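You operate a simulated robot arm through the tools that you are given. There is no shell and no other tool. Be economical: measure what you need, move in short steps, check, and stop when the job is done.

Carry out the task below with a simulated robot arm. There is one attempt and no reset: what you move stays moved.

JOB
Pull the small blocks off the pink cable and put it back on its rest.
Fine: the three blocks go on top of the teal ledge; the cable on the free rest. Set down upright: small yellow block, small red block, small green block.
Where things are to end (x, y in the base frame): small yellow block within 5 cm of [42, -10]; small red block within 5 cm of [42, -17]; small green block within 5 cm of [42, -24].

It is judged by the outcome, as a careful person would: the job done as asked, and still so three seconds after it is handed in. It fails if anything else is knocked over, pushed out of place, dropped, spilled or broken.

ROBOT AND FRAMES
A 7-joint arm with a three-finger gripper on a trunk, on a base that drives. Base frame: it is fixed to the floor where the robot stands at the start and does not move with it; the origin is under the middle of the robot, x ahead of it, y to its left, z up. Units: cm, degrees, N and s.
With the tool pointing down near the work surface it reaches from about 30 to 86 cm from the robot's upright axis, wherever it stands. Its first joint turns from -166.0 to 166.0 degrees. Places, roughly: cable rest by the cradles [50, 10, 70]; small green block (3x2x3 cm) [50, 10, 70]; small red block (3x2x3 cm) [50, 20, 70]; small yellow block (3x2x3 cm) [50, 0, 70]; top of the teal ledge [40, -20, 70]. Payload 2.69 kg.
Tool frame: the origin (TCP) lies between the finger pads and is the grasp point; the fingertips stand 2.9 cm ahead of it; z points along the fingers, y is the line along which they close. Largest opening 12 cm; the body of the gripper starts 7.8 cm behind the TCP.
Orientation is that of the tool frame in the base frame, as a unit quaternion [x, y, z, w]. With the fingers straight down and closing along the base's y, the tool's x points along the base's -x, its y along +y and its z along -z.

CONTROLS
- The arm moves only by the tool send_rows. Its argument "moves" is a list that holds one entry, the list of rows, each a list of 7 numbers: the shift along the base's x, y, z in units of 100 mm (1.0 is 100 mm), then the turn, a rotation vector about the base's x, y, z in units of 45 degrees (1.0 is 45 degrees), then the gripper command, from -1 (shut) to 1 (fully open), values between in proportion. In form: [[[tx, ty, tz, rx, ry, rz, fingers], ...]]. A call has 1 to 12 rows; each row is the pose to reach, as a shift and turn from the pose commanded when the call began. A call with a number of a shift or a turn outside -1 to 1 is refused whole. Each row takes 0.2 s and may step no farther than 5 cm and 8.6 degrees from the row before; otherwise, or with a gripper value out of range, the whole call is refused. A pose out of reach is approached as far as the arm can. The call stops where the force on the tool passes 40 N (or 10 N more than at its start, if that is more) or the arm is blocked; 0.2 s more then pass. Each finger halts on what it meets, pressing with about 45 N; the grip force reading is that of the motor and also rises with nothing between the fingers. The clock runs only during rows and for 0.2 s after the last one: add rows that repeat a pose to give the fingers time. The reply holds the time, the measured pose of the TCP, the force on the tool along the base axes, the opening and the grip force, in the units named above and with some noise, with the torque about the TCP (base axes, N m) and any sound that the robot's microphone picked up.
- Cameras (640 x 400 px; columns grow to the right, rows downward): "scene" is now at [16.57, 17.25, 150.46]; the picture's right is [-0.23, -0.97, 0.00], its down [-0.82, 0.19, -0.54] and it looks along [0.52, -0.12, -0.84] (base axes); focal length 272 px, centre (320, 200). "wrist" rides on the gripper at [6.3, 0, -10.4] in the tool frame; the picture's right is [0.00, 1.00, 0.00], its down [-0.83, 0.00, -0.56] and it looks along [-0.56, 0.00, 0.83] (tool axes); focal length 275 px, centre (320, 200). There is no depth. A picture from a camera that has moved, and an enlarged one, comes with that camera's place and axes in the base frame and with its lens.
- camera(camera): a new picture of that camera. The clock stands still meanwhile.
- move_column(by): slides the trunk up (or, below 0, down) by that many cm; the arm and the scene camera ride with it, the base frame stays. It gives what a move gives, with no picture.
- drive_base(legs): drives the robot by 1 to 6 legs, each [ahead, left, turn to the left] in cm, cm and degrees, along the robot's own axes; the way and the turn of a leg run together, so that a leg with both is an arc; at most 150 cm and 180 degrees a leg. The arm and the cameras ride along, it lands a little off, and it stops where it bumps. It gives what a move gives.
- aim_head(pan, tilt): turns the head with the scene camera to pan (to the left, within 143 degrees either way) and tilt (down, from -29 to 69), counted from straight ahead of the robot. It gives what a move gives.
- inspect(camera, box): a new picture of the part [left, top, right, bottom] of that camera's present view, enlarged. The clock stands still meanwhile.
- hand_in(): hands the job in; it is judged then, once.

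Work in short steps. Places have to be worked out from the pictures, the camera data and where the tool is seen: move nearer, look again, correct. Check each grasp and each placing, and mend what went wrong. You have 120 turns and 82 pictures in all, those below and enlarged ones among them. Open the gripper and draw the arm clear of the work before you hand the job in, unless the task says otherwise; then end with one line.

The tools are called after ">>>" as a command line: name --argument value ..., lists and objects as JSON in quotes. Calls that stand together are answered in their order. send_rows: Moves the arm, as the interface text tells. Its arguments: {"type":"object","properties":{"moves":{"type":"array","items":{"type":"array","items":{"type":"array","items":{"type":"number"}}}}},"required":["moves"]} The other tools are called the same way: move_column (by) slides the trunk up or down; drive_base (legs) drives the base; aim_head (pan, tilt) turns the head that bears the scene camera; camera (camera) takes a picture; inspect (camera, box) takes an enlarged picture of a part of a camera's view; hand_in () hands the job in.

At the start:

```text
clock: 0.0
tool_pos: [65.84, 24.43, 93.56]
ee_rot: [0.0, 1.0, 0.0, 0.0]
ft_force: [-0.2, 0.0, -1.0]
moment: [0.0, -0.04, 0.06]
width: 11.98
gripper_force: 0.0
trunk travel left (down, up): [-52.5, 6.1]
robot x, y, heading: [-0.12, -0.01, 0.0]
head pan, tilt: [-13.4, 57.5]
```

scene: 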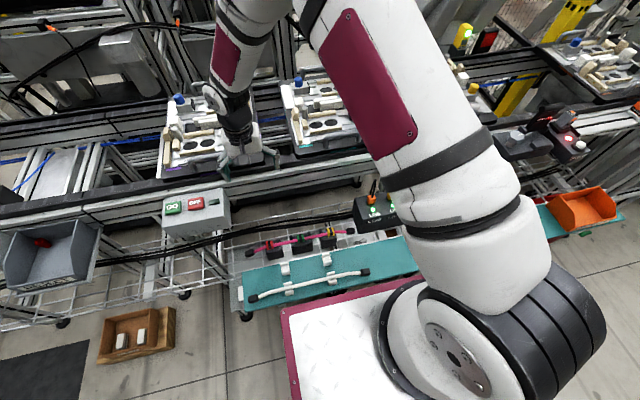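
wrist: 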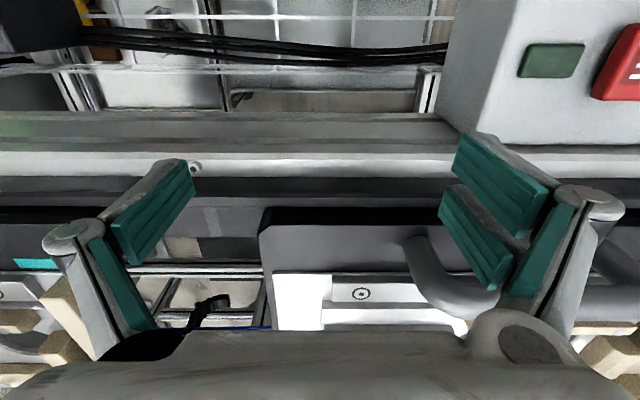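

I'll first enlarge the work area in the scene view to see the cables, rests and blocks.

>>> inspect --camera "scene" --box '[220, 210, 440, 330]'

>>> inspect --camera "scene" --box '[240, 215, 360, 290]'

```text
2.91 times, centred on (330, 270) of scene
camera zoom: at [16.57, 17.25, 150.46], right [-0.23, -0.97, 0.0], down [-0.82, 0.19, -0.54], along [0.52, -0.12, -0.84], focal length 790 px, centre (291, -4)
```

zoom: 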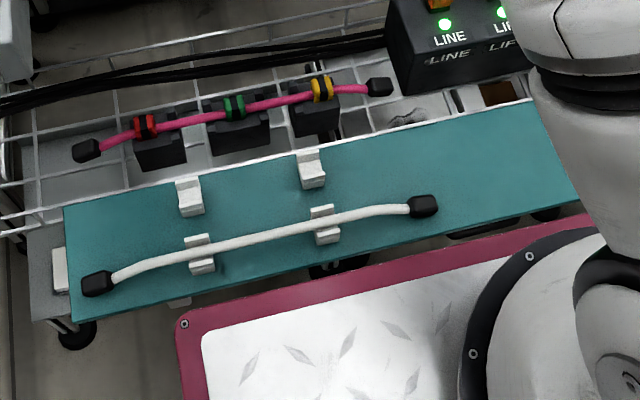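

```text
5.33 times, centred on (300, 252) of scene
camera zoom: at [16.57, 17.25, 150.46], right [-0.23, -0.97, 0.0], down [-0.82, 0.19, -0.54], along [0.52, -0.12, -0.84], focal length 1448 px, centre (427, -80)
```

zoom: 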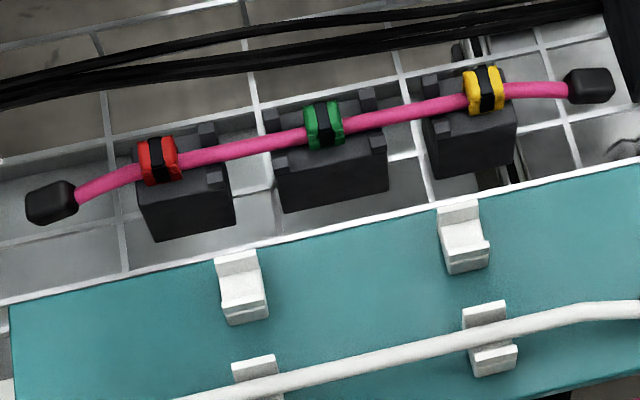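

The pink cable runs along y at x≈50 on black cradles with red/green/yellow clips at y≈25/16/6; the free rest clips are at x≈42. I draw the arm back toward the robot to see the cradles with the wrist camera.

>>> send_rows --moves '[[[-0.4, 0, 0.2, 0, 0, 0, 1], [-0.7, -0.3, 0.3, 0, 0, 0, 1], [-1, -0.5, 0.3, 0, 0, 0, 1]]]'

>>> send_rows --moves '[[[-0.4, 0, 0, 0, 0, 0, 1], [-0.7, -0.2, 0, 0, 0, 0, 1], [-1, -0.4, 0, 0, 0, 0, 1]]]'

>>> camera --camera "wrist"

>>> camera --camera "scene"

```text
clock: 0.8
tool_pos: [56.03, 19.37, 96.41]
ee_rot: [0.0, 1.0, 0.0, 0.0]
ft_force: [-0.7, 0.6, 0.4]
moment: [0.01, 0.04, -0.01]
width: 11.98
gripper_force: 0.1
trunk travel left (down, up): [-52.5, 6.1]
robot x, y, heading: [-0.12, 0.02, -0.0]
head pan, tilt: [-13.4, 57.5]
```

```text
clock: 1.6
tool_pos: [45.74, 15.41, 96.7]
ee_rot: [0.0, 1.0, 0.001, 0.0]
ft_force: [0.1, -0.2, -0.7]
moment: [-0.02, 0.01, 0.02]
width: 12.01
gripper_force: 0.1
trunk travel left (down, up): [-52.5, 6.1]
robot x, y, heading: [0.05, 0.02, -0.1]
head pan, tilt: [-13.4, 57.5]
```

```text
77 pictures are left
camera wrist: at [39.54, 15.42, 107.02], right [-0.01, 1.0, 0.0], down [0.83, 0.0, 0.56], along [0.56, 0.0, -0.83], focal length 275 px, centre (320, 200)
```

wrist: 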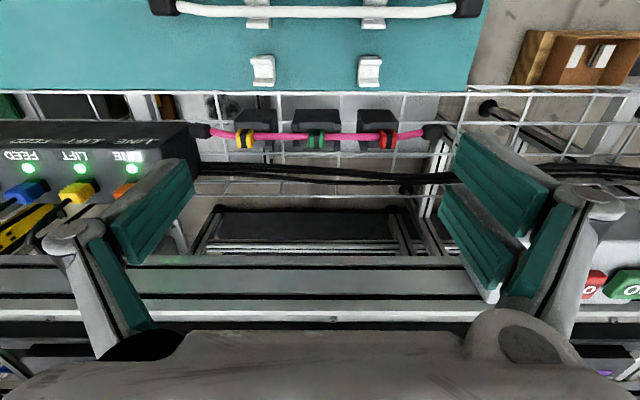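

```text
76 pictures are left
camera scene: at [16.59, 17.26, 150.46], right [-0.23, -0.97, 0.0], down [-0.82, 0.19, -0.54], along [0.52, -0.12, -0.84], focal length 272 px, centre (320, 200)
```

scene: 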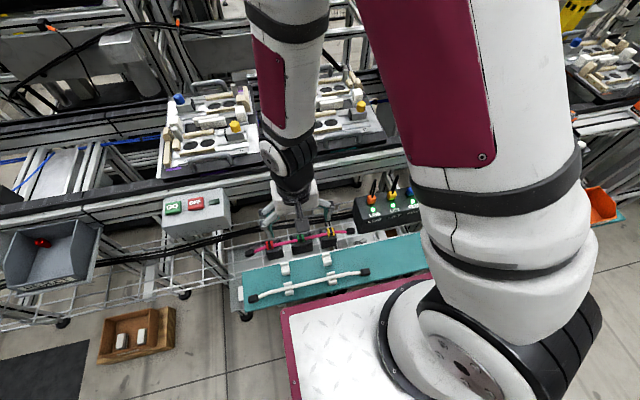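

The wrist view now shows the blocks, cradles and the free rest. I enlarge it for detail.

>>> inspect --camera "wrist" --box '[190, 40, 450, 200]'

>>> inspect --camera "scene" --box '[235, 170, 375, 260]'

```text
2.46 times, centred on (320, 120) of wrist
camera zoom: at [39.54, 15.42, 107.02], right [-0.01, 1.0, 0.0], down [0.83, 0.0, 0.56], along [0.56, 0.0, -0.83], focal length 678 px, centre (320, 397)
```

zoom: 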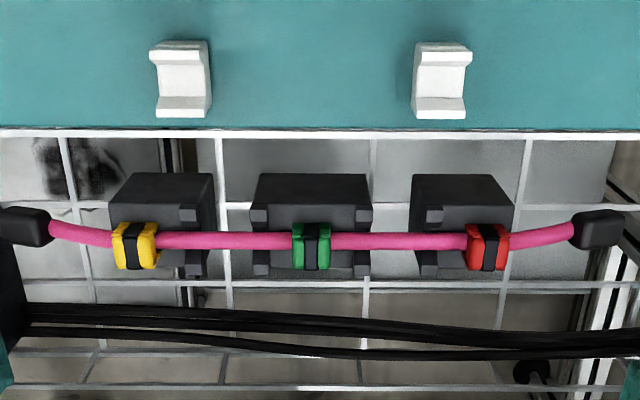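

```text
4.44 times, centred on (305, 215) of scene
camera zoom: at [16.59, 17.26, 150.46], right [-0.23, -0.97, 0.0], down [-0.82, 0.19, -0.54], along [0.52, -0.12, -0.84], focal length 1207 px, centre (387, 133)
```

zoom: 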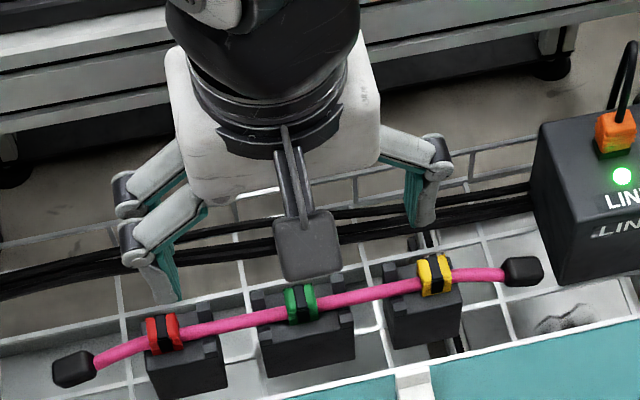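

Blocks are gripped best across x (cable runs along y), so I turn the tool by -90° about z while shifting over the green block and partly closing the fingers.

>>> send_rows --moves '[[[0.05, 0, 0, 0, 0, -0.167, 1], [0.1, 0, 0, 0, 0, -0.333, 0.8], [0.2, 0, 0, 0, 0, -0.5, 0.6], [0.3, 0, 0, 0, 0, -0.667, 0.4], [0.4, 0, 0, 0, 0, -0.833, 0.2], [0.45, 0, 0, 0, 0, -1, 0]]]'

>>> send_rows --moves '[[[0, 0, 0, 0, 0, -0.167, 0], [0, 0, -0.1, 0, 0, -0.333, 0], [0, 0, -0.2, 0, 0, -0.5, 0], [0, 0, -0.3, 0, 0, -0.667, 0], [0, 0, -0.4, 0, 0, -0.833, 0], [0, 0, -0.6, 0, 0, -1, 0], [0, 0, -0.6, 0, 0, -1, 0]]]'

>>> camera --camera "wrist"

>>> inspect --camera "scene" --box '[235, 170, 375, 260]'

```text
clock: 3.0
tool_pos: [50.36, 15.5, 96.65]
ee_rot: [0.383, 0.924, 0.0, 0.0]
ft_force: [0.1, -0.3, -0.4]
moment: [-0.01, -0.04, 0.02]
width: 6.02
gripper_force: 0.1
trunk travel left (down, up): [-52.5, 6.1]
robot x, y, heading: [0.19, -0.03, -0.1]
head pan, tilt: [-13.4, 57.5]
```

```text
clock: 4.6
tool_pos: [50.37, 15.56, 90.46]
ee_rot: [0.708, 0.706, 0.0, 0.0]
ft_force: [-0.2, 0.0, -0.8]
moment: [-0.02, 0.0, -0.01]
width: 6.01
gripper_force: 0.0
trunk travel left (down, up): [-52.5, 6.1]
robot x, y, heading: [-0.14, 0.1, -0.0]
head pan, tilt: [-13.4, 57.5]
```

```text
73 pictures are left
camera wrist: at [50.41, 21.86, 100.86], right [1.0, 0.0, 0.0], down [0.0, -0.83, 0.56], along [0.0, -0.56, -0.83], focal length 275 px, centre (320, 200)
```

wrist: 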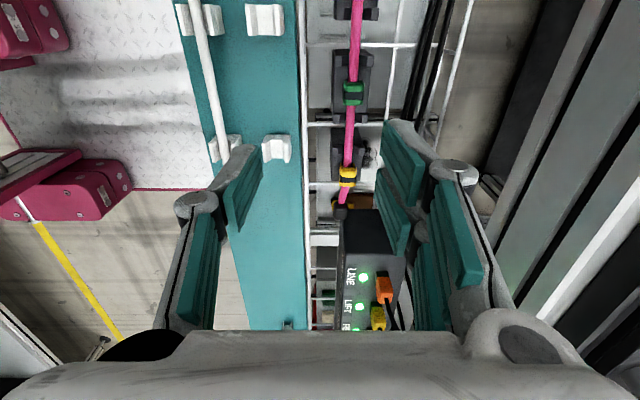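

```text
4.44 times, centred on (305, 215) of scene
camera zoom: at [16.57, 17.25, 150.47], right [-0.23, -0.97, 0.0], down [-0.82, 0.19, -0.54], along [0.52, -0.12, -0.84], focal length 1207 px, centre (387, 133)
```

zoom: 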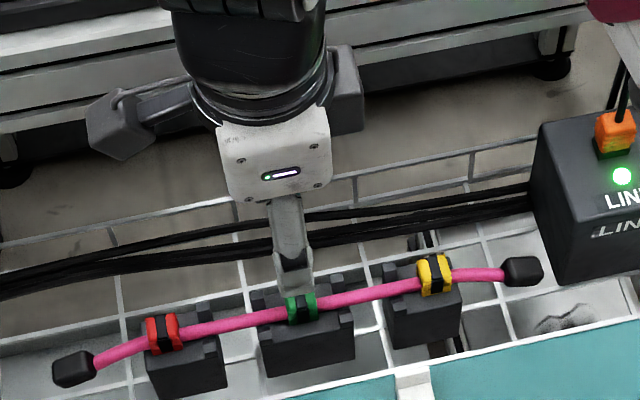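

By the wrist camera the green block is at x≈53.5, y≈15.3 (the scene camera has a small bias). I shift +3.2 in x and descend to z≈81 for another look.

>>> send_rows --moves '[[[0.32, -0.02, 0, 0, 0, 0, 0], [0.32, -0.02, -0.4, 0, 0, 0, 0], [0.32, -0.02, -0.8, 0, 0, 0, 0], [0.32, -0.02, -0.95, 0, 0, 0, 0], [0.32, -0.02, -0.95, 0, 0, 0, 0]]]'

>>> camera --camera "wrist"

>>> inspect --camera "scene" --box '[235, 170, 375, 260]'

```text
clock: 5.8
tool_pos: [53.64, 15.36, 80.81]
ee_rot: [0.707, 0.707, 0.0, -0.001]
ft_force: [-0.6, 0.4, -0.3]
moment: [0.0, 0.01, -0.01]
width: 5.99
gripper_force: 0.2
trunk travel left (down, up): [-52.5, 6.1]
robot x, y, heading: [0.02, 0.18, 0.1]
head pan, tilt: [-13.4, 57.5]
```

```text
71 pictures are left
camera wrist: at [53.63, 21.68, 91.28], right [1.0, 0.0, 0.0], down [0.0, -0.83, 0.56], along [0.0, -0.56, -0.83], focal length 275 px, centre (320, 200)
```

wrist: 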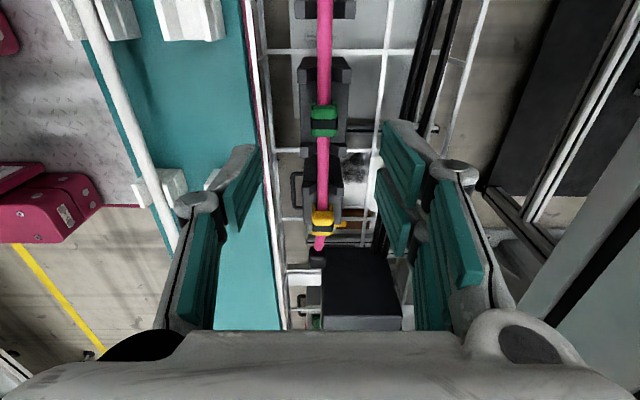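

```text
4.44 times, centred on (305, 215) of scene
camera zoom: at [16.57, 17.25, 150.47], right [-0.23, -0.97, 0.0], down [-0.82, 0.19, -0.54], along [0.52, -0.12, -0.84], focal length 1207 px, centre (387, 133)
```

zoom: 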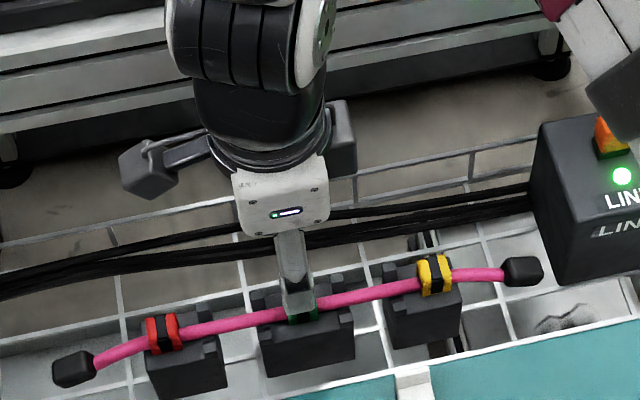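

Aligned within millimetres. Enlarge to see how the block sits in its cradle before descending.

>>> inspect --camera "wrist" --box '[260, 40, 390, 270]'

```text
1.74 times, centred on (325, 155) of wrist
camera zoom: at [53.63, 21.68, 91.28], right [1.0, 0.0, 0.0], down [0.0, -0.83, 0.56], along [0.0, -0.56, -0.83], focal length 479 px, centre (311, 278)
```

zoom: 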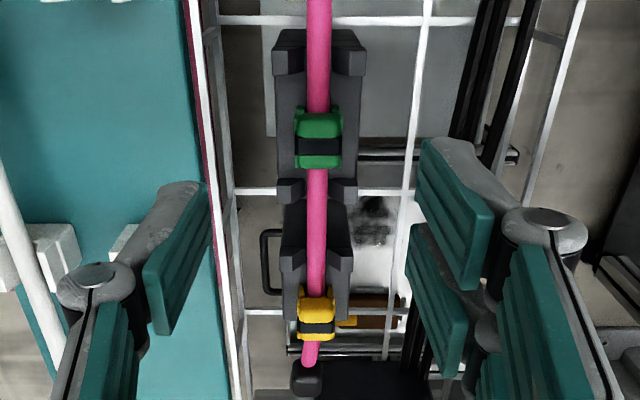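

I descend over the green block to z≈73.8 with the fingers straddling it in x.

>>> send_rows --moves '[[[0.01, 0, -0.3, 0, 0, 0, 0], [0.01, 0, -0.55, 0, 0, 0, 0], [0.01, 0, -0.7, 0, 0, 0, 0], [0.01, 0, -0.7, 0, 0, 0, 0]]]'

>>> camera --camera "wrist"

>>> inspect --camera "scene" --box '[265, 200, 355, 260]'

```text
clock: 6.8
tool_pos: [53.74, 15.21, 74.0]
ee_rot: [0.707, 0.707, 0.0, 0.0]
ft_force: [1.1, 1.0, -0.1]
moment: [-0.01, 0.01, 0.01]
width: 6.0
gripper_force: 0.2
trunk travel left (down, up): [-52.5, 6.1]
robot x, y, heading: [0.24, 0.11, -0.0]
head pan, tilt: [-13.4, 57.5]
```

```text
68 pictures are left
camera wrist: at [53.69, 21.61, 84.43], right [1.0, 0.0, 0.0], down [0.0, -0.83, 0.56], along [0.0, -0.56, -0.83], focal length 275 px, centre (320, 200)
```

wrist: 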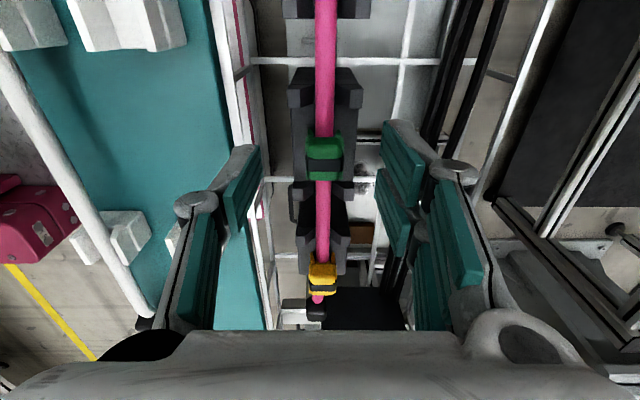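

```text
6.67 times, centred on (310, 230) of scene
camera zoom: at [16.57, 17.25, 150.47], right [-0.23, -0.97, 0.0], down [-0.82, 0.19, -0.54], along [0.52, -0.12, -0.84], focal length 1810 px, centre (387, 0)
```

zoom: 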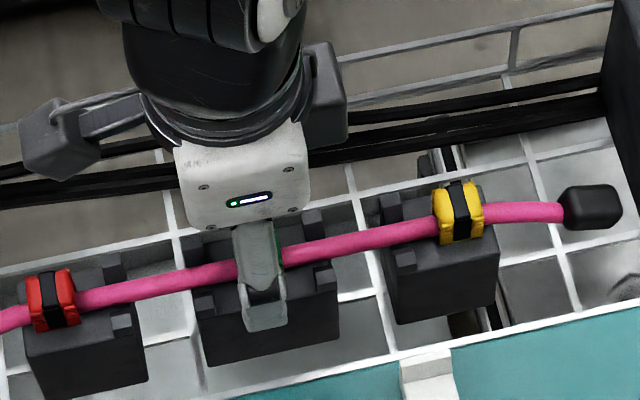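

Fingertips are level with the upper part of the block (z≈71). I lower 1.3 cm more and then close.

>>> send_rows --moves '[[[0.01, 0, -0.07, 0, 0, 0, 0], [0.01, 0, -0.13, 0, 0, 0, 0], [0.01, 0, -0.13, 0, 0, 0, -0.3], [0.01, 0, -0.13, 0, 0, 0, -0.5], [0.01, 0, -0.13, 0, 0, 0, -0.7], [0.01, 0, -0.13, 0, 0, 0, -0.8], [0.01, 0, -0.13, 0, 0, 0, -0.9]]]'

>>> camera --camera "wrist"

>>> inspect --camera "scene" --box '[265, 200, 355, 260]'

```text
clock: 8.4
tool_pos: [53.77, 15.27, 72.67]
ee_rot: [0.707, 0.707, 0.0, 0.0]
ft_force: [1.4, 0.1, -1.3]
moment: [0.0, -0.01, 0.0]
width: 1.76
gripper_force: 42.9
trunk travel left (down, up): [-52.5, 6.1]
robot x, y, heading: [0.13, 0.2, 0.0]
head pan, tilt: [-13.4, 57.5]
```

```text
66 pictures are left
camera wrist: at [53.8, 21.58, 83.12], right [1.0, 0.0, 0.0], down [0.0, -0.83, 0.56], along [0.0, -0.56, -0.83], focal length 275 px, centre (320, 200)
```

wrist: 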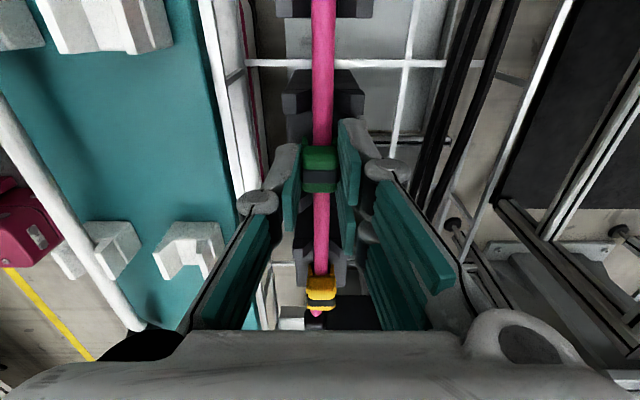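

```text
6.67 times, centred on (310, 230) of scene
camera zoom: at [16.57, 17.25, 150.46], right [-0.23, -0.97, 0.0], down [-0.82, 0.19, -0.54], along [0.52, -0.12, -0.84], focal length 1810 px, centre (387, 0)
```

zoom: 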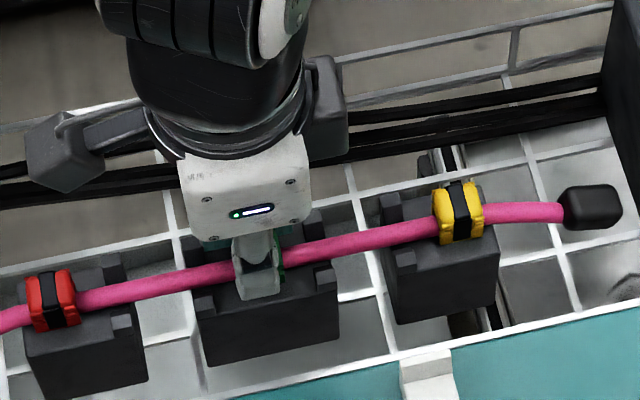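

Green is gripped (width 1.76). I pull straight up slowly and watch the force.

>>> send_rows --moves '[[[0, 0, 0.05, 0, 0, 0, -1], [0, 0, 0.1, 0, 0, 0, -1], [0, 0, 0.15, 0, 0, 0, -1]]]'

>>> inspect --camera "scene" --box '[235, 190, 375, 270]'

```text
clock: 9.2
tool_pos: [53.71, 15.2, 74.28]
ee_rot: [0.707, 0.707, 0.0, 0.0]
ft_force: [0.6, -0.1, -0.4]
moment: [0.0, -0.02, 0.02]
width: 1.79
gripper_force: 43.1
trunk travel left (down, up): [-52.5, 6.1]
robot x, y, heading: [-0.26, 0.08, -0.1]
head pan, tilt: [-13.4, 57.5]
```

```text
4.57 times, centred on (305, 230) of scene
camera zoom: at [16.57, 17.25, 150.46], right [-0.23, -0.97, 0.0], down [-0.82, 0.19, -0.54], along [0.52, -0.12, -0.84], focal length 1241 px, centre (389, 63)
```

zoom: 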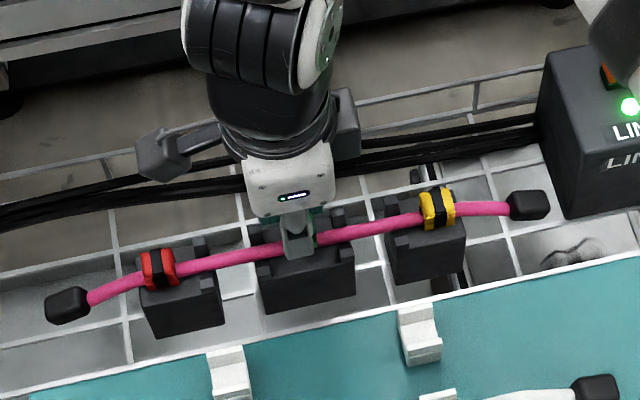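

Little force so far; continuing up 3 cm and checking whether block or cable rises.

>>> send_rows --moves '[[[0, 0, 0.1, 0, 0, 0, -1], [0, 0, 0.2, 0, 0, 0, -1], [0, 0, 0.3, 0, 0, 0, -1]]]'

>>> inspect --camera "scene" --box '[235, 190, 375, 270]'

>>> camera --camera "wrist"

```text
clock: 10.0
tool_pos: [53.89, 15.29, 77.42]
ee_rot: [0.707, 0.708, 0.0, 0.0]
ft_force: [0.1, -0.4, 0.7]
moment: [-0.03, -0.02, 0.01]
width: 1.73
gripper_force: 43.3
trunk travel left (down, up): [-52.5, 6.1]
robot x, y, heading: [0.14, 0.21, -0.1]
head pan, tilt: [-13.4, 57.5]
```

```text
4.57 times, centred on (305, 230) of scene
camera zoom: at [16.58, 17.25, 150.46], right [-0.23, -0.97, 0.0], down [-0.82, 0.19, -0.54], along [0.52, -0.12, -0.84], focal length 1241 px, centre (389, 63)
```

zoom: 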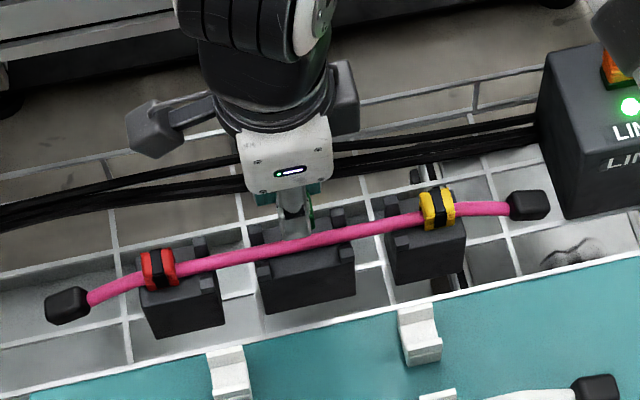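

```text
62 pictures are left
camera wrist: at [53.82, 21.61, 87.76], right [1.0, 0.01, 0.0], down [0.0, -0.83, 0.56], along [0.0, -0.56, -0.83], focal length 275 px, centre (320, 200)
```

wrist: 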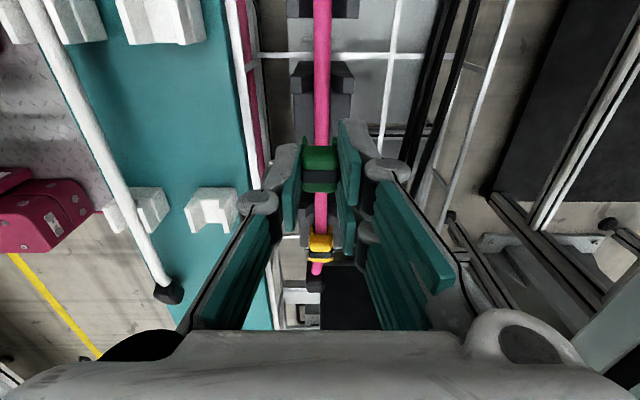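

Green is off and held; the cable stayed put. I raise it, come over to x≈42, then start moving toward y=-24.

>>> send_rows --moves '[[[0, 0, 0.4, 0, 0, 0, -1], [0, 0, 0.8, 0, 0, 0, -1], [-0.4, 0, 0.9, 0, 0, 0, -1], [-0.8, 0, 0.9, 0, 0, 0, -1], [-1, -0.3, 0.9, 0, 0, 0, -1], [-1, -0.7, 0.9, 0, 0, 0, -1], [-1, -1, 0.9, 0, 0, 0, -1]]]'

>>> send_rows --moves '[[[-0.1, -0.4, 0, 0, 0, 0, -1], [-0.18, -0.8, 0, 0, 0, 0, -1], [-0.18, -1, 0, 0, 0, 0, -1]]]'

>>> camera --camera "wrist"

>>> camera --camera "scene"

```text
clock: 11.6
tool_pos: [43.88, 5.14, 86.27]
ee_rot: [0.707, 0.707, 0.0, 0.0]
ft_force: [0.1, 0.1, -0.2]
moment: [-0.06, -0.02, 0.0]
width: 1.78
gripper_force: 42.8
trunk travel left (down, up): [-52.5, 6.1]
robot x, y, heading: [0.08, 0.35, -0.1]
head pan, tilt: [-13.4, 57.5]
```

```text
clock: 12.4
tool_pos: [42.03, -4.91, 86.14]
ee_rot: [0.707, 0.708, 0.0, -0.001]
ft_force: [-0.9, 0.7, -0.5]
moment: [0.0, -0.02, 0.02]
width: 1.76
gripper_force: 42.7
out of reach, approached as far as the arm can: row 2, 3
trunk travel left (down, up): [-52.5, 6.1]
robot x, y, heading: [0.28, 0.07, 0.1]
head pan, tilt: [-13.4, 57.5]
```

```text
61 pictures are left
camera wrist: at [42.13, 1.49, 96.43], right [1.0, 0.01, 0.0], down [0.01, -0.83, 0.56], along [0.0, -0.56, -0.83], focal length 275 px, centre (320, 200)
```

wrist: 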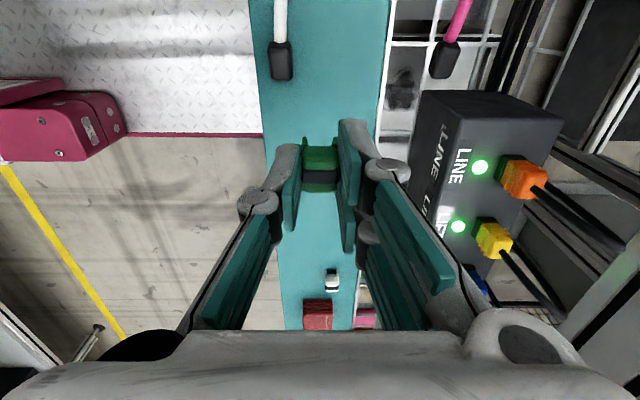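

```text
60 pictures are left
camera scene: at [16.57, 17.28, 150.46], right [-0.23, -0.97, 0.0], down [-0.82, 0.19, -0.54], along [0.52, -0.12, -0.84], focal length 272 px, centre (320, 200)
```

scene: 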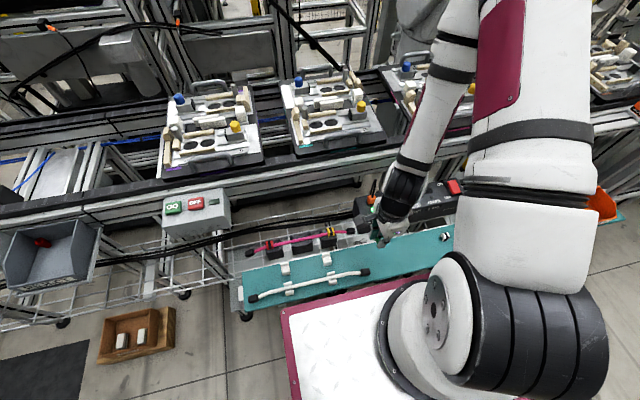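

Green is held over the ledge (top z≈68 by triangulation, x 36.6–48.3). A small object stands on it near y≈-33, clear of the targets. I continue toward y=-23.

>>> send_rows --moves '[[[0, -0.4, 0, 0, 0, 0, -1], [0, -0.8, 0, 0, 0, 0, -1], [0, -1, 0, 0, 0, 0, -1], [0, -1, 0, 0, 0, 0, -1]]]'

```text
clock: 13.4
tool_pos: [42.27, -14.72, 86.11]
ee_rot: [0.708, 0.707, 0.0, -0.001]
ft_force: [-0.7, -0.7, 0.5]
moment: [0.04, 0.02, 0.02]
width: 1.75
gripper_force: 42.5
trunk travel left (down, up): [-52.5, 6.1]
robot x, y, heading: [-0.43, 0.04, -0.1]
head pan, tilt: [-13.4, 57.5]
```

Reached without trouble; I go on to y≈-23.5 and lower a bit for a look.

>>> send_rows --moves '[[[0, -0.4, 0, 0, 0, 0, -1], [0, -0.88, 0, 0, 0, 0, -1], [0, -0.88, -0.4, 0, 0, 0, -1], [0, -0.88, -0.8, 0, 0, 0, -1], [0, -0.88, -1, 0, 0, 0, -1], [0, -0.88, -1, 0, 0, 0, -1]]]'

>>> camera --camera "wrist"

>>> camera --camera "scene"

```text
clock: 14.8
tool_pos: [42.21, -23.48, 76.13]
ee_rot: [0.707, 0.707, 0.001, 0.0]
ft_force: [-0.3, 0.3, -0.2]
moment: [0.01, 0.02, 0.0]
width: 1.74
gripper_force: 43.1
trunk travel left (down, up): [-52.5, 6.1]
robot x, y, heading: [0.03, -0.03, -0.0]
head pan, tilt: [-13.4, 57.5]
```

```text
59 pictures are left
camera wrist: at [42.28, -17.16, 86.43], right [1.0, 0.0, 0.0], down [0.0, -0.83, 0.56], along [0.0, -0.56, -0.83], focal length 275 px, centre (320, 200)
```

wrist: 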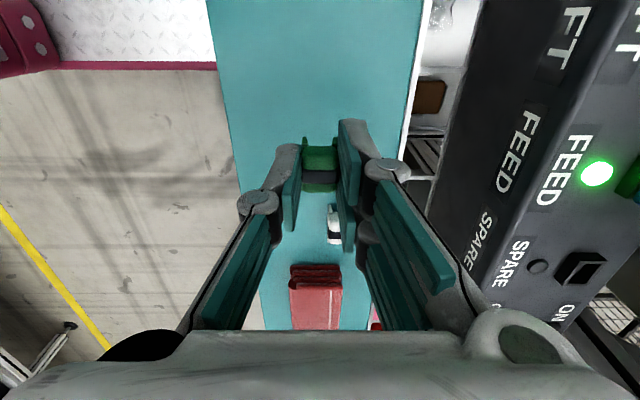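

```text
58 pictures are left
camera scene: at [16.57, 17.24, 150.47], right [-0.23, -0.97, 0.0], down [-0.82, 0.19, -0.54], along [0.52, -0.12, -0.84], focal length 272 px, centre (320, 200)
```

scene: 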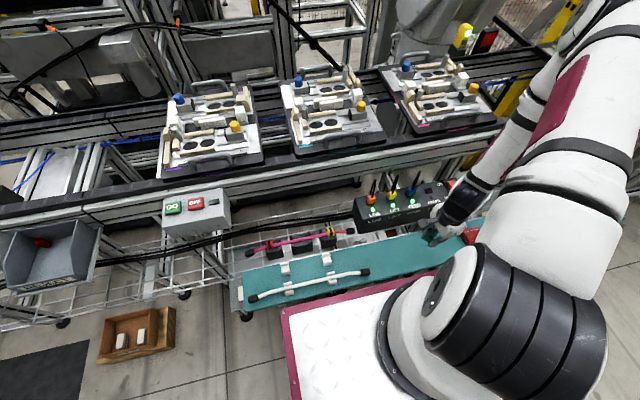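

The white object is at y≈-31, clear. I lower slowly toward contact with the ledge.

>>> send_rows --moves '[[[-0.02, 0.03, -0.2, 0, 0, 0, -1], [-0.02, 0.03, -0.35, 0, 0, 0, -1], [-0.02, 0.03, -0.42, 0, 0, 0, -1], [-0.02, 0.03, -0.46, 0, 0, 0, -1]]]'

>>> camera --camera "wrist"

```text
clock: 15.9
tool_pos: [42.13, -23.22, 71.75]
ee_rot: [0.707, 0.707, 0.0, 0.001]
ft_force: [-3.7, 1.4, 21.3]
moment: [0.0, 0.12, -0.05]
width: 1.74
gripper_force: 42.7
trunk travel left (down, up): [-52.5, 6.1]
robot x, y, heading: [0.13, 0.14, -0.2]
head pan, tilt: [-13.4, 57.5]
stopped in row 4: the force on the tool passed its limit at 42 N (the readings are from after the stop); the commanded pose is now the measured one
```

```text
57 pictures are left
camera wrist: at [42.04, -16.91, 82.08], right [1.0, 0.0, 0.0], down [0.0, -0.83, 0.56], along [0.0, -0.56, -0.83], focal length 275 px, centre (320, 200)
```

wrist: 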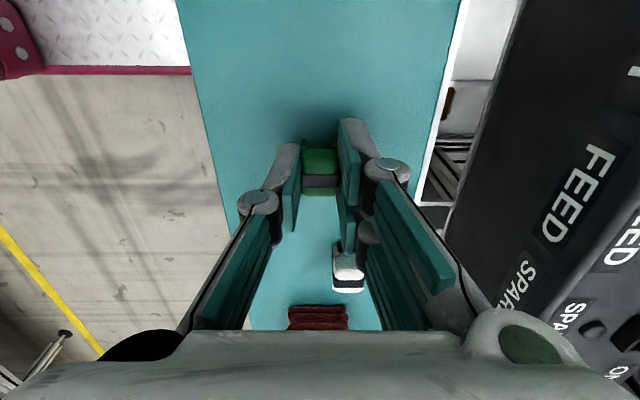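

Contact felt at z≈71.75 – the block is on the ledge. I release and back off upward.

>>> send_rows --moves '[[[0, 0, 0.01, 0, 0, 0, -0.4], [0, 0, 0.01, 0, 0, 0, -0.2], [0, 0, 0.01, 0, 0, 0, -0.1], [0, 0, 0.1, 0, 0, 0, -0.1], [0, 0, 0.4, 0, 0, 0, -0.1], [0, 0, 0.8, 0, 0, 0, -0.1], [0, 0.1, 1, 0, 0, 0, -0.1]]]'

>>> camera --camera "wrist"

```text
clock: 17.5
tool_pos: [42.31, -22.4, 81.66]
ee_rot: [0.707, 0.707, 0.0, 0.001]
ft_force: [1.3, -0.2, 0.0]
moment: [0.0, 0.0, 0.02]
width: 5.42
gripper_force: 0.1
trunk travel left (down, up): [-52.5, 6.1]
robot x, y, heading: [-0.17, 0.14, -0.0]
head pan, tilt: [-13.4, 57.5]
```

```text
56 pictures are left
camera wrist: at [42.2, -16.02, 91.98], right [1.0, 0.01, 0.0], down [0.0, -0.83, 0.56], along [0.0, -0.56, -0.83], focal length 275 px, centre (320, 200)
```

wrist: 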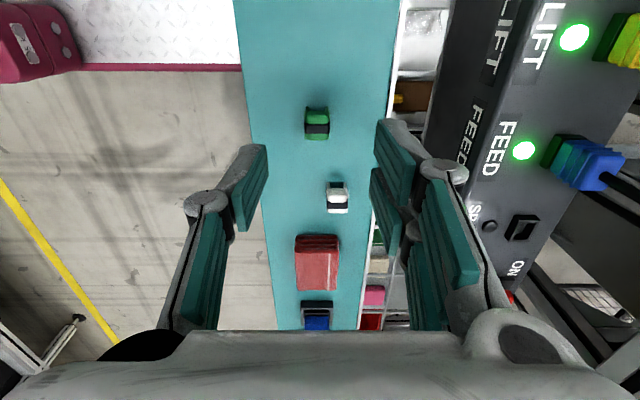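

Green stands upright at y≈-23. Now back toward the red block, staying over the ledge and above everything.

>>> send_rows --moves '[[[0, 0.4, 0.2, 0, 0, 0, -0.1], [0, 0.8, 0.4, 0, 0, 0, -0.1], [0, 1, 0.4, 0, 0, 0, -0.1]]]'

>>> send_rows --moves '[[[0, 0.4, 0, 0, 0, 0, -0.1], [0, 0.8, 0, 0, 0, 0, -0.1], [0, 1, 0, 0, 0, 0, -0.1]]]'

>>> send_rows --moves '[[[0, 0.4, 0, 0, 0, 0, -0.1], [0, 0.8, 0, 0, 0, 0, -0.1], [0.2, 1, 0, 0, 0, 0, -0.1]]]'

>>> send_rows --moves '[[[0.2, 0.4, 0, 0, 0, 0, -0.1], [0.5, 0.8, 0, 0, 0, 0, -0.1], [0.9, 1, 0, 0, 0, 0, -0.1], [0.95, 1, 0, 0, 0, 0, -0.1]]]'

>>> camera --camera "wrist"

```text
clock: 18.3
tool_pos: [42.28, -12.4, 85.53]
ee_rot: [0.707, 0.707, 0.0, 0.002]
ft_force: [-0.7, -1.4, 0.0]
moment: [0.02, -0.04, 0.02]
width: 5.41
gripper_force: 0.0
trunk travel left (down, up): [-52.5, 6.1]
robot x, y, heading: [-0.22, -0.19, -0.0]
head pan, tilt: [-13.4, 57.5]
```

```text
clock: 19.1
tool_pos: [42.17, -2.36, 85.44]
ee_rot: [0.707, 0.707, -0.001, -0.001]
ft_force: [-0.2, -0.5, 0.5]
moment: [0.02, 0.0, -0.01]
width: 5.41
gripper_force: 0.2
trunk travel left (down, up): [-52.5, 6.1]
robot x, y, heading: [-0.18, 0.1, 0.1]
head pan, tilt: [-13.4, 57.5]
```

```text
clock: 19.9
tool_pos: [44.26, 7.67, 85.69]
ee_rot: [0.707, 0.707, 0.001, -0.001]
ft_force: [0.1, -0.3, -0.5]
moment: [0.06, -0.01, -0.03]
width: 5.38
gripper_force: 0.0
trunk travel left (down, up): [-52.5, 6.1]
robot x, y, heading: [0.18, 0.05, 0.0]
head pan, tilt: [-13.4, 57.5]
```

```text
clock: 20.9
tool_pos: [53.65, 17.7, 85.71]
ee_rot: [0.707, 0.707, 0.001, 0.001]
ft_force: [0.6, 0.7, 0.1]
moment: [0.03, -0.03, 0.02]
width: 5.4
gripper_force: 0.1
trunk travel left (down, up): [-52.5, 6.1]
robot x, y, heading: [0.19, 0.29, -0.2]
head pan, tilt: [-13.4, 57.5]
```

```text
55 pictures are left
camera wrist: at [53.6, 24.01, 96.12], right [1.0, 0.0, 0.0], down [0.0, -0.83, 0.56], along [0.0, -0.56, -0.83], focal length 275 px, centre (320, 200)
```

wrist: 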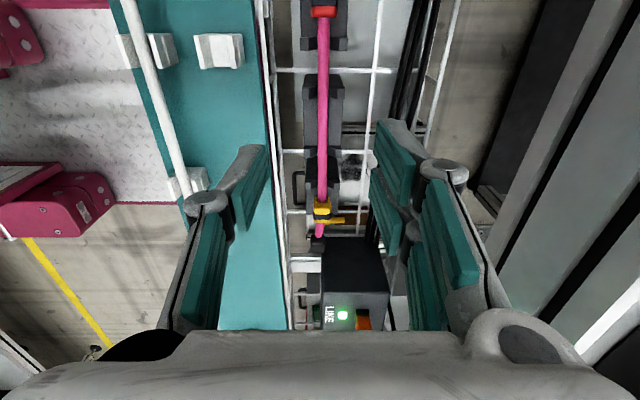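

Red is at about (53.8, 24.3). The button box lies beyond y≈35, so I approach above red at height and check the clearance of the wrist camera first.

>>> send_rows --moves '[[[0.02, 0.3, 0, 0, 0, 0, -0.1], [0.02, 0.64, 0, 0, 0, 0, -0.1], [0.02, 0.64, 0, 0, 0, 0, -0.1]]]'

>>> camera --camera "wrist"

>>> inspect --camera "scene" --box '[150, 150, 350, 270]'

```text
clock: 21.7
tool_pos: [53.75, 24.18, 85.61]
ee_rot: [0.707, 0.708, 0.0, 0.001]
ft_force: [0.3, 0.3, 0.0]
moment: [0.03, -0.03, 0.0]
width: 5.41
gripper_force: 0.0
trunk travel left (down, up): [-52.5, 6.1]
robot x, y, heading: [-0.2, -0.01, -0.1]
head pan, tilt: [-13.4, 57.5]
```

```text
54 pictures are left
camera wrist: at [53.76, 30.45, 96.0], right [1.0, 0.0, 0.0], down [0.0, -0.83, 0.56], along [0.0, -0.56, -0.83], focal length 275 px, centre (320, 200)
```

wrist: 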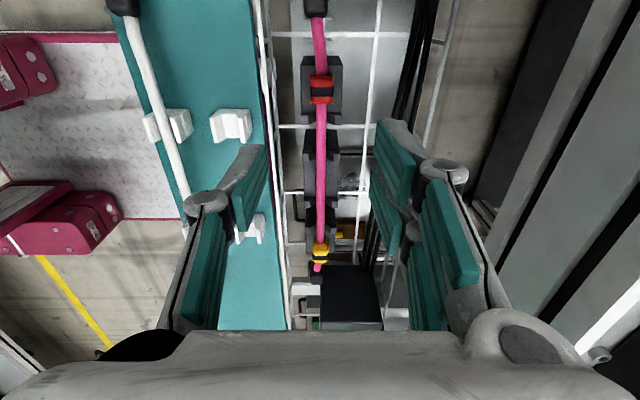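

```text
3.20 times, centred on (250, 210) of scene
camera zoom: at [16.57, 17.25, 150.46], right [-0.23, -0.97, 0.0], down [-0.82, 0.19, -0.54], along [0.52, -0.12, -0.84], focal length 869 px, centre (544, 168)
```

zoom: 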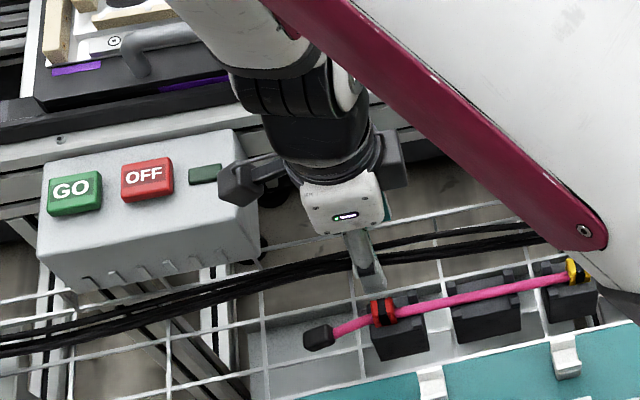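

The wrist camera is uncomfortably close to the GO/OFF box on this side, so I back off in -y and turn the tool 180° so the camera rides on the -y side.

>>> send_rows --moves '[[[0, -0.4, 0, 0, 0, 0, -0.1], [0, -0.8, 0, 0, 0, 0.16, -0.1], [0, -0.8, 0, 0, 0, 0.32, -0.1], [0, -0.8, 0, 0, 0, 0.49, -0.1], [0, -0.8, 0, 0, 0, 0.66, -0.1], [0, -0.8, 0, 0, 0, 0.83, -0.1], [0, -0.8, 0, 0, 0, 1, -0.1]]]'

>>> send_rows --moves '[[[0, 0, 0, 0, 0, 0.17, -0.1], [0, 0, 0, 0, 0, 0.34, -0.1], [0, 0, 0, 0, 0, 0.51, -0.1], [0, 0, 0, 0, 0, 0.68, -0.1], [0, 0, 0, 0, 0, 0.85, -0.1], [0, 0, 0, 0, 0, 1, -0.1]]]'

>>> send_rows --moves '[[[0, 0, 0, 0, 0, 0.17, -0.1], [0, 0, 0, 0, 0, 0.34, -0.1], [0, 0, 0, 0, 0, 0.51, -0.1], [0, 0, 0, 0, 0, 0.68, -0.1], [0, 0, 0, 0, 0, 0.85, -0.1], [0, 0, 0, 0, 0, 1, -0.1]]]'

>>> send_rows --moves '[[[0, 0, 0, 0, 0, 0.17, -0.1], [0, 0, 0, 0, 0, 0.34, -0.1], [0, 0, 0, 0, 0, 0.51, -0.1], [0, 0, 0, 0, 0, 0.68, -0.1], [0, 0, 0, 0, 0, 0.85, -0.1], [0, 0, 0, 0, 0, 1, -0.1]]]'

>>> camera --camera "wrist"

>>> camera --camera "scene"

```text
clock: 23.3
tool_pos: [53.83, 16.13, 85.59]
ee_rot: [0.382, 0.924, 0.001, 0.001]
ft_force: [-0.3, -0.3, -0.7]
moment: [-0.02, 0.0, 0.0]
width: 5.41
gripper_force: 0.0
trunk travel left (down, up): [-52.5, 6.1]
robot x, y, heading: [-0.32, -0.21, 0.1]
head pan, tilt: [-13.4, 57.5]
```

```text
clock: 24.7
tool_pos: [53.96, 16.28, 85.65]
ee_rot: [0.0, 1.0, 0.001, 0.002]
ft_force: [0.9, 0.2, -0.2]
moment: [0.0, 0.03, 0.02]
width: 5.42
gripper_force: 0.1
trunk travel left (down, up): [-52.5, 6.1]
robot x, y, heading: [-0.42, -0.09, -0.1]
head pan, tilt: [-13.4, 57.5]
```

```text
clock: 26.1
tool_pos: [53.8, 16.05, 85.57]
ee_rot: [-0.384, 0.923, 0.001, 0.001]
ft_force: [-0.2, -0.7, 0.4]
moment: [-0.02, 0.01, 0.0]
width: 5.41
gripper_force: 0.0
trunk travel left (down, up): [-52.5, 6.1]
robot x, y, heading: [0.08, 0.12, 0.3]
head pan, tilt: [-13.4, 57.5]
```

```text
clock: 27.5
tool_pos: [53.79, 16.01, 85.63]
ee_rot: [0.708, -0.706, -0.001, 0.0]
ft_force: [0.0, -0.4, -0.2]
moment: [0.02, -0.01, 0.03]
width: 5.41
gripper_force: 0.1
trunk travel left (down, up): [-52.5, 6.1]
robot x, y, heading: [0.42, 0.21, 0.2]
head pan, tilt: [-13.4, 57.5]
```

```text
52 pictures are left
camera wrist: at [53.86, 9.83, 96.0], right [-1.0, -0.01, 0.0], down [0.0, 0.83, 0.56], along [-0.01, 0.56, -0.83], focal length 275 px, centre (320, 200)
```

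wrist: 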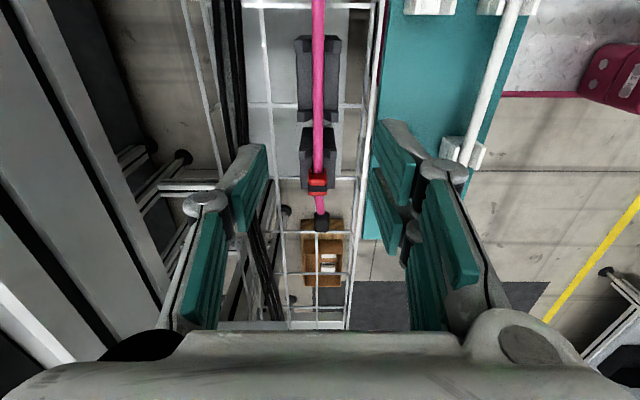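

```text
51 pictures are left
camera scene: at [16.57, 17.25, 150.46], right [-0.23, -0.97, 0.0], down [-0.82, 0.19, -0.54], along [0.52, -0.12, -0.84], focal length 272 px, centre (320, 200)
```

scene: 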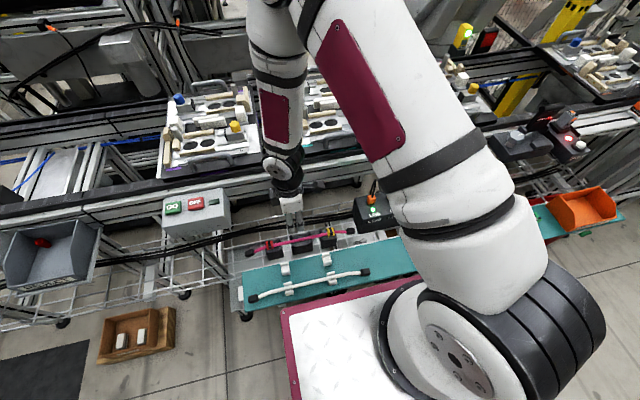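

Red is at (53.85, 24.25). I move over it and descend to z≈76 for a check.

>>> send_rows --moves '[[[0, 0.4, 0, 0, 0, 0, -0.1], [0, 0.82, 0, 0, 0, 0, -0.1], [0, 0.82, -0.4, 0, 0, 0, -0.1], [0, 0.82, -0.8, 0, 0, 0, -0.1], [0, 0.82, -0.95, 0, 0, 0, -0.1], [0, 0.82, -0.95, 0, 0, 0, -0.1]]]'

>>> camera --camera "wrist"

>>> inspect --camera "scene" --box '[150, 150, 350, 270]'

```text
clock: 28.9
tool_pos: [53.84, 24.45, 76.13]
ee_rot: [-0.707, 0.707, 0.001, 0.001]
ft_force: [1.5, 0.2, 0.4]
moment: [0.0, -0.01, -0.01]
width: 5.38
gripper_force: 0.1
trunk travel left (down, up): [-52.5, 6.1]
robot x, y, heading: [-0.09, 0.18, 0.1]
head pan, tilt: [-13.4, 57.5]
```

```text
50 pictures are left
camera wrist: at [53.85, 18.14, 86.48], right [-1.0, 0.0, 0.0], down [0.0, 0.83, 0.56], along [0.0, 0.56, -0.83], focal length 275 px, centre (320, 200)
```

wrist: 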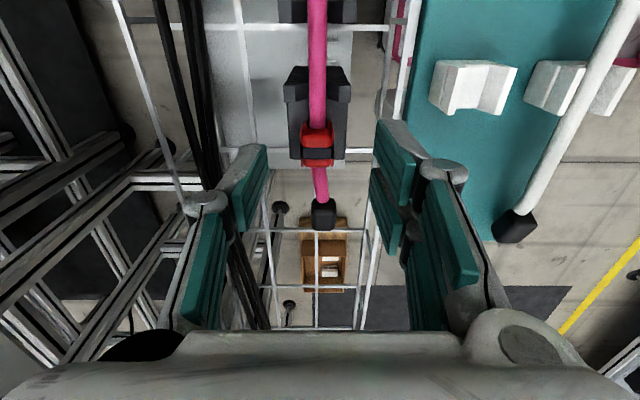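

```text
3.20 times, centred on (250, 210) of scene
camera zoom: at [16.56, 17.25, 150.47], right [-0.23, -0.97, 0.0], down [-0.82, 0.19, -0.54], along [0.52, -0.12, -0.84], focal length 869 px, centre (544, 168)
```

zoom: 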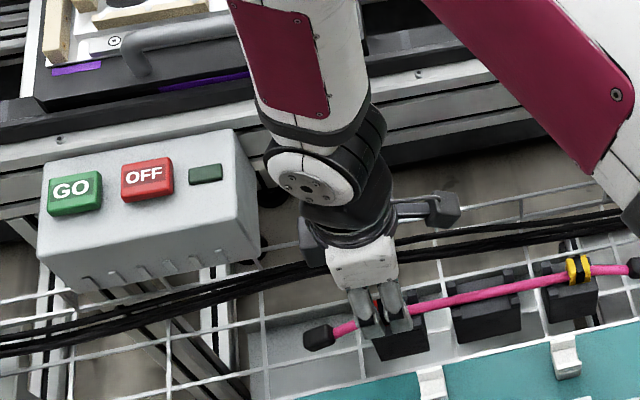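

Aligned. Lower to z≈72.8, close, and lift a little.

>>> send_rows --moves '[[[0.01, 0, -0.2, 0, 0, 0, -0.1], [0.01, 0, -0.33, 0, 0, 0, -0.1], [0.01, 0, -0.33, 0, 0, 0, -0.4], [0.01, 0, -0.33, 0, 0, 0, -0.6], [0.01, 0, -0.33, 0, 0, 0, -0.8], [0.01, 0, -0.33, 0, 0, 0, -1], [0.01, 0, -0.33, 0, 0, 0, -1]]]'

>>> send_rows --moves '[[[0, 0, 0.07, 0, 0, 0, -1], [0, 0, 0.14, 0, 0, 0, -1], [0, 0, 0.21, 0, 0, 0, -1], [0, 0, 0.28, 0, 0, 0, -1], [0, 0, 0.35, 0, 0, 0, -1], [0, 0, 0.4, 0, 0, 0, -1]]]'

>>> camera --camera "wrist"

>>> inspect --camera "scene" --box '[235, 190, 375, 270]'

```text
clock: 30.5
tool_pos: [53.86, 24.31, 72.69]
ee_rot: [-0.707, 0.707, 0.001, 0.0]
ft_force: [3.6, 0.2, -1.5]
moment: [0.03, -0.08, 0.03]
width: 1.76
gripper_force: 43.2
trunk travel left (down, up): [-52.5, 6.1]
robot x, y, heading: [0.03, -0.05, 0.1]
head pan, tilt: [-13.4, 57.5]
```

```text
clock: 31.9
tool_pos: [53.9, 24.41, 76.79]
ee_rot: [-0.707, 0.707, 0.001, 0.001]
ft_force: [-0.5, 0.5, -0.6]
moment: [0.01, 0.0, -0.02]
width: 1.76
gripper_force: 42.6
trunk travel left (down, up): [-52.5, 6.1]
robot x, y, heading: [0.15, 0.2, -0.0]
head pan, tilt: [-13.4, 57.5]
```

```text
48 pictures are left
camera wrist: at [53.95, 18.02, 87.21], right [-1.0, 0.0, 0.0], down [0.0, 0.83, 0.56], along [0.0, 0.56, -0.83], focal length 275 px, centre (320, 200)
```

wrist: 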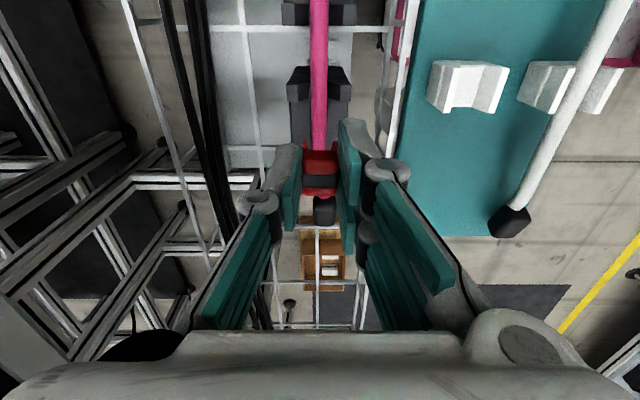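

```text
4.57 times, centred on (305, 230) of scene
camera zoom: at [16.57, 17.26, 150.46], right [-0.23, -0.97, 0.0], down [-0.82, 0.19, -0.54], along [0.52, -0.12, -0.84], focal length 1241 px, centre (389, 63)
```

zoom: 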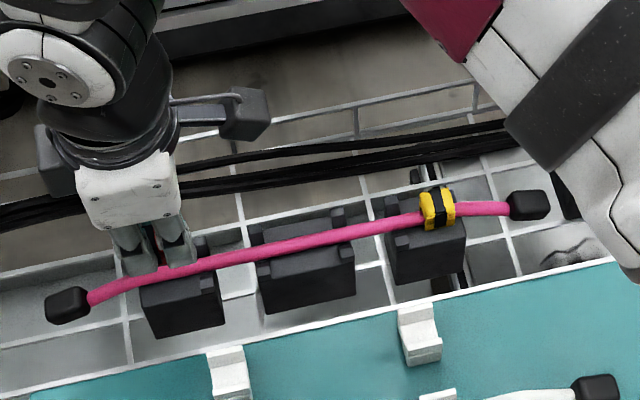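

Red is off, cable still in place. Lift and carry it over the ledge toward y=-17.

>>> send_rows --moves '[[[0, 0, 0.4, 0, 0, 0, -1], [0, 0, 0.8, 0, 0, 0, -1], [-0.4, 0, 0.9, 0, 0, 0, -1], [-0.8, 0, 0.9, 0, 0, 0, -1], [-1, -0.3, 0.9, 0, 0, 0, -1], [-1, -0.7, 0.9, 0, 0, 0, -1], [-1, -1, 0.9, 0, 0, 0, -1]]]'

>>> send_rows --moves '[[[-0.18, -0.4, 0, 0, 0, 0, -1], [-0.18, -0.8, 0, 0, 0, 0, -1], [-0.18, -1, 0, 0, 0, 0, -1]]]'

>>> send_rows --moves '[[[0, -0.4, 0, 0, 0, 0, -1], [0, -0.8, 0, 0, 0, 0, -1], [0, -1, 0, 0, 0, 0, -1]]]'

>>> send_rows --moves '[[[0, -0.4, 0, 0, 0, 0, -1], [0, -0.8, 0, 0, 0, 0, -1], [0, -1, 0, 0, 0, 0, -1], [0, -1, 0, 0, 0, 0, -1]]]'

>>> camera --camera "wrist"

```text
clock: 33.5
tool_pos: [44.07, 14.33, 85.78]
ee_rot: [0.708, -0.706, 0.0, 0.0]
ft_force: [1.1, 0.8, 0.2]
moment: [-0.04, 0.01, -0.01]
width: 1.76
gripper_force: 42.7
trunk travel left (down, up): [-52.5, 6.1]
robot x, y, heading: [-0.09, 0.23, 0.2]
head pan, tilt: [-13.4, 57.5]
```

```text
clock: 34.3
tool_pos: [42.08, 4.39, 85.79]
ee_rot: [0.707, -0.707, -0.002, 0.001]
ft_force: [0.5, 1.1, -0.8]
moment: [-0.03, 0.02, 0.01]
width: 1.79
gripper_force: 42.7
trunk travel left (down, up): [-52.5, 6.1]
robot x, y, heading: [0.17, 0.11, 0.0]
head pan, tilt: [-13.4, 57.5]
```

```text
clock: 35.1
tool_pos: [42.15, -5.58, 85.93]
ee_rot: [0.707, -0.707, 0.0, 0.001]
ft_force: [0.5, 0.3, -0.1]
moment: [0.0, 0.0, 0.01]
width: 1.76
gripper_force: 43.1
trunk travel left (down, up): [-52.5, 6.1]
robot x, y, heading: [0.14, -0.24, -0.1]
head pan, tilt: [-13.4, 57.5]
```

```text
clock: 36.1
tool_pos: [42.11, -15.75, 85.88]
ee_rot: [0.707, -0.707, -0.001, 0.001]
ft_force: [0.5, -0.1, 0.5]
moment: [-0.01, -0.01, 0.04]
width: 1.75
gripper_force: 42.9
trunk travel left (down, up): [-52.5, 6.1]
robot x, y, heading: [-0.19, 0.39, -0.2]
head pan, tilt: [-13.4, 57.5]
```

```text
46 pictures are left
camera wrist: at [42.17, -22.0, 96.25], right [-1.0, -0.01, 0.0], down [0.0, 0.83, 0.56], along [0.0, 0.56, -0.83], focal length 275 px, centre (320, 200)
```

wrist: 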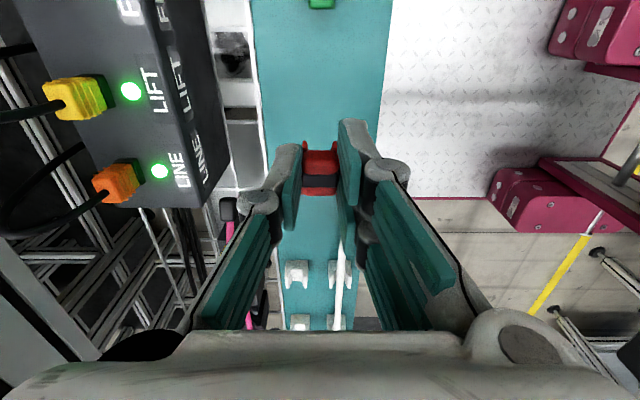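

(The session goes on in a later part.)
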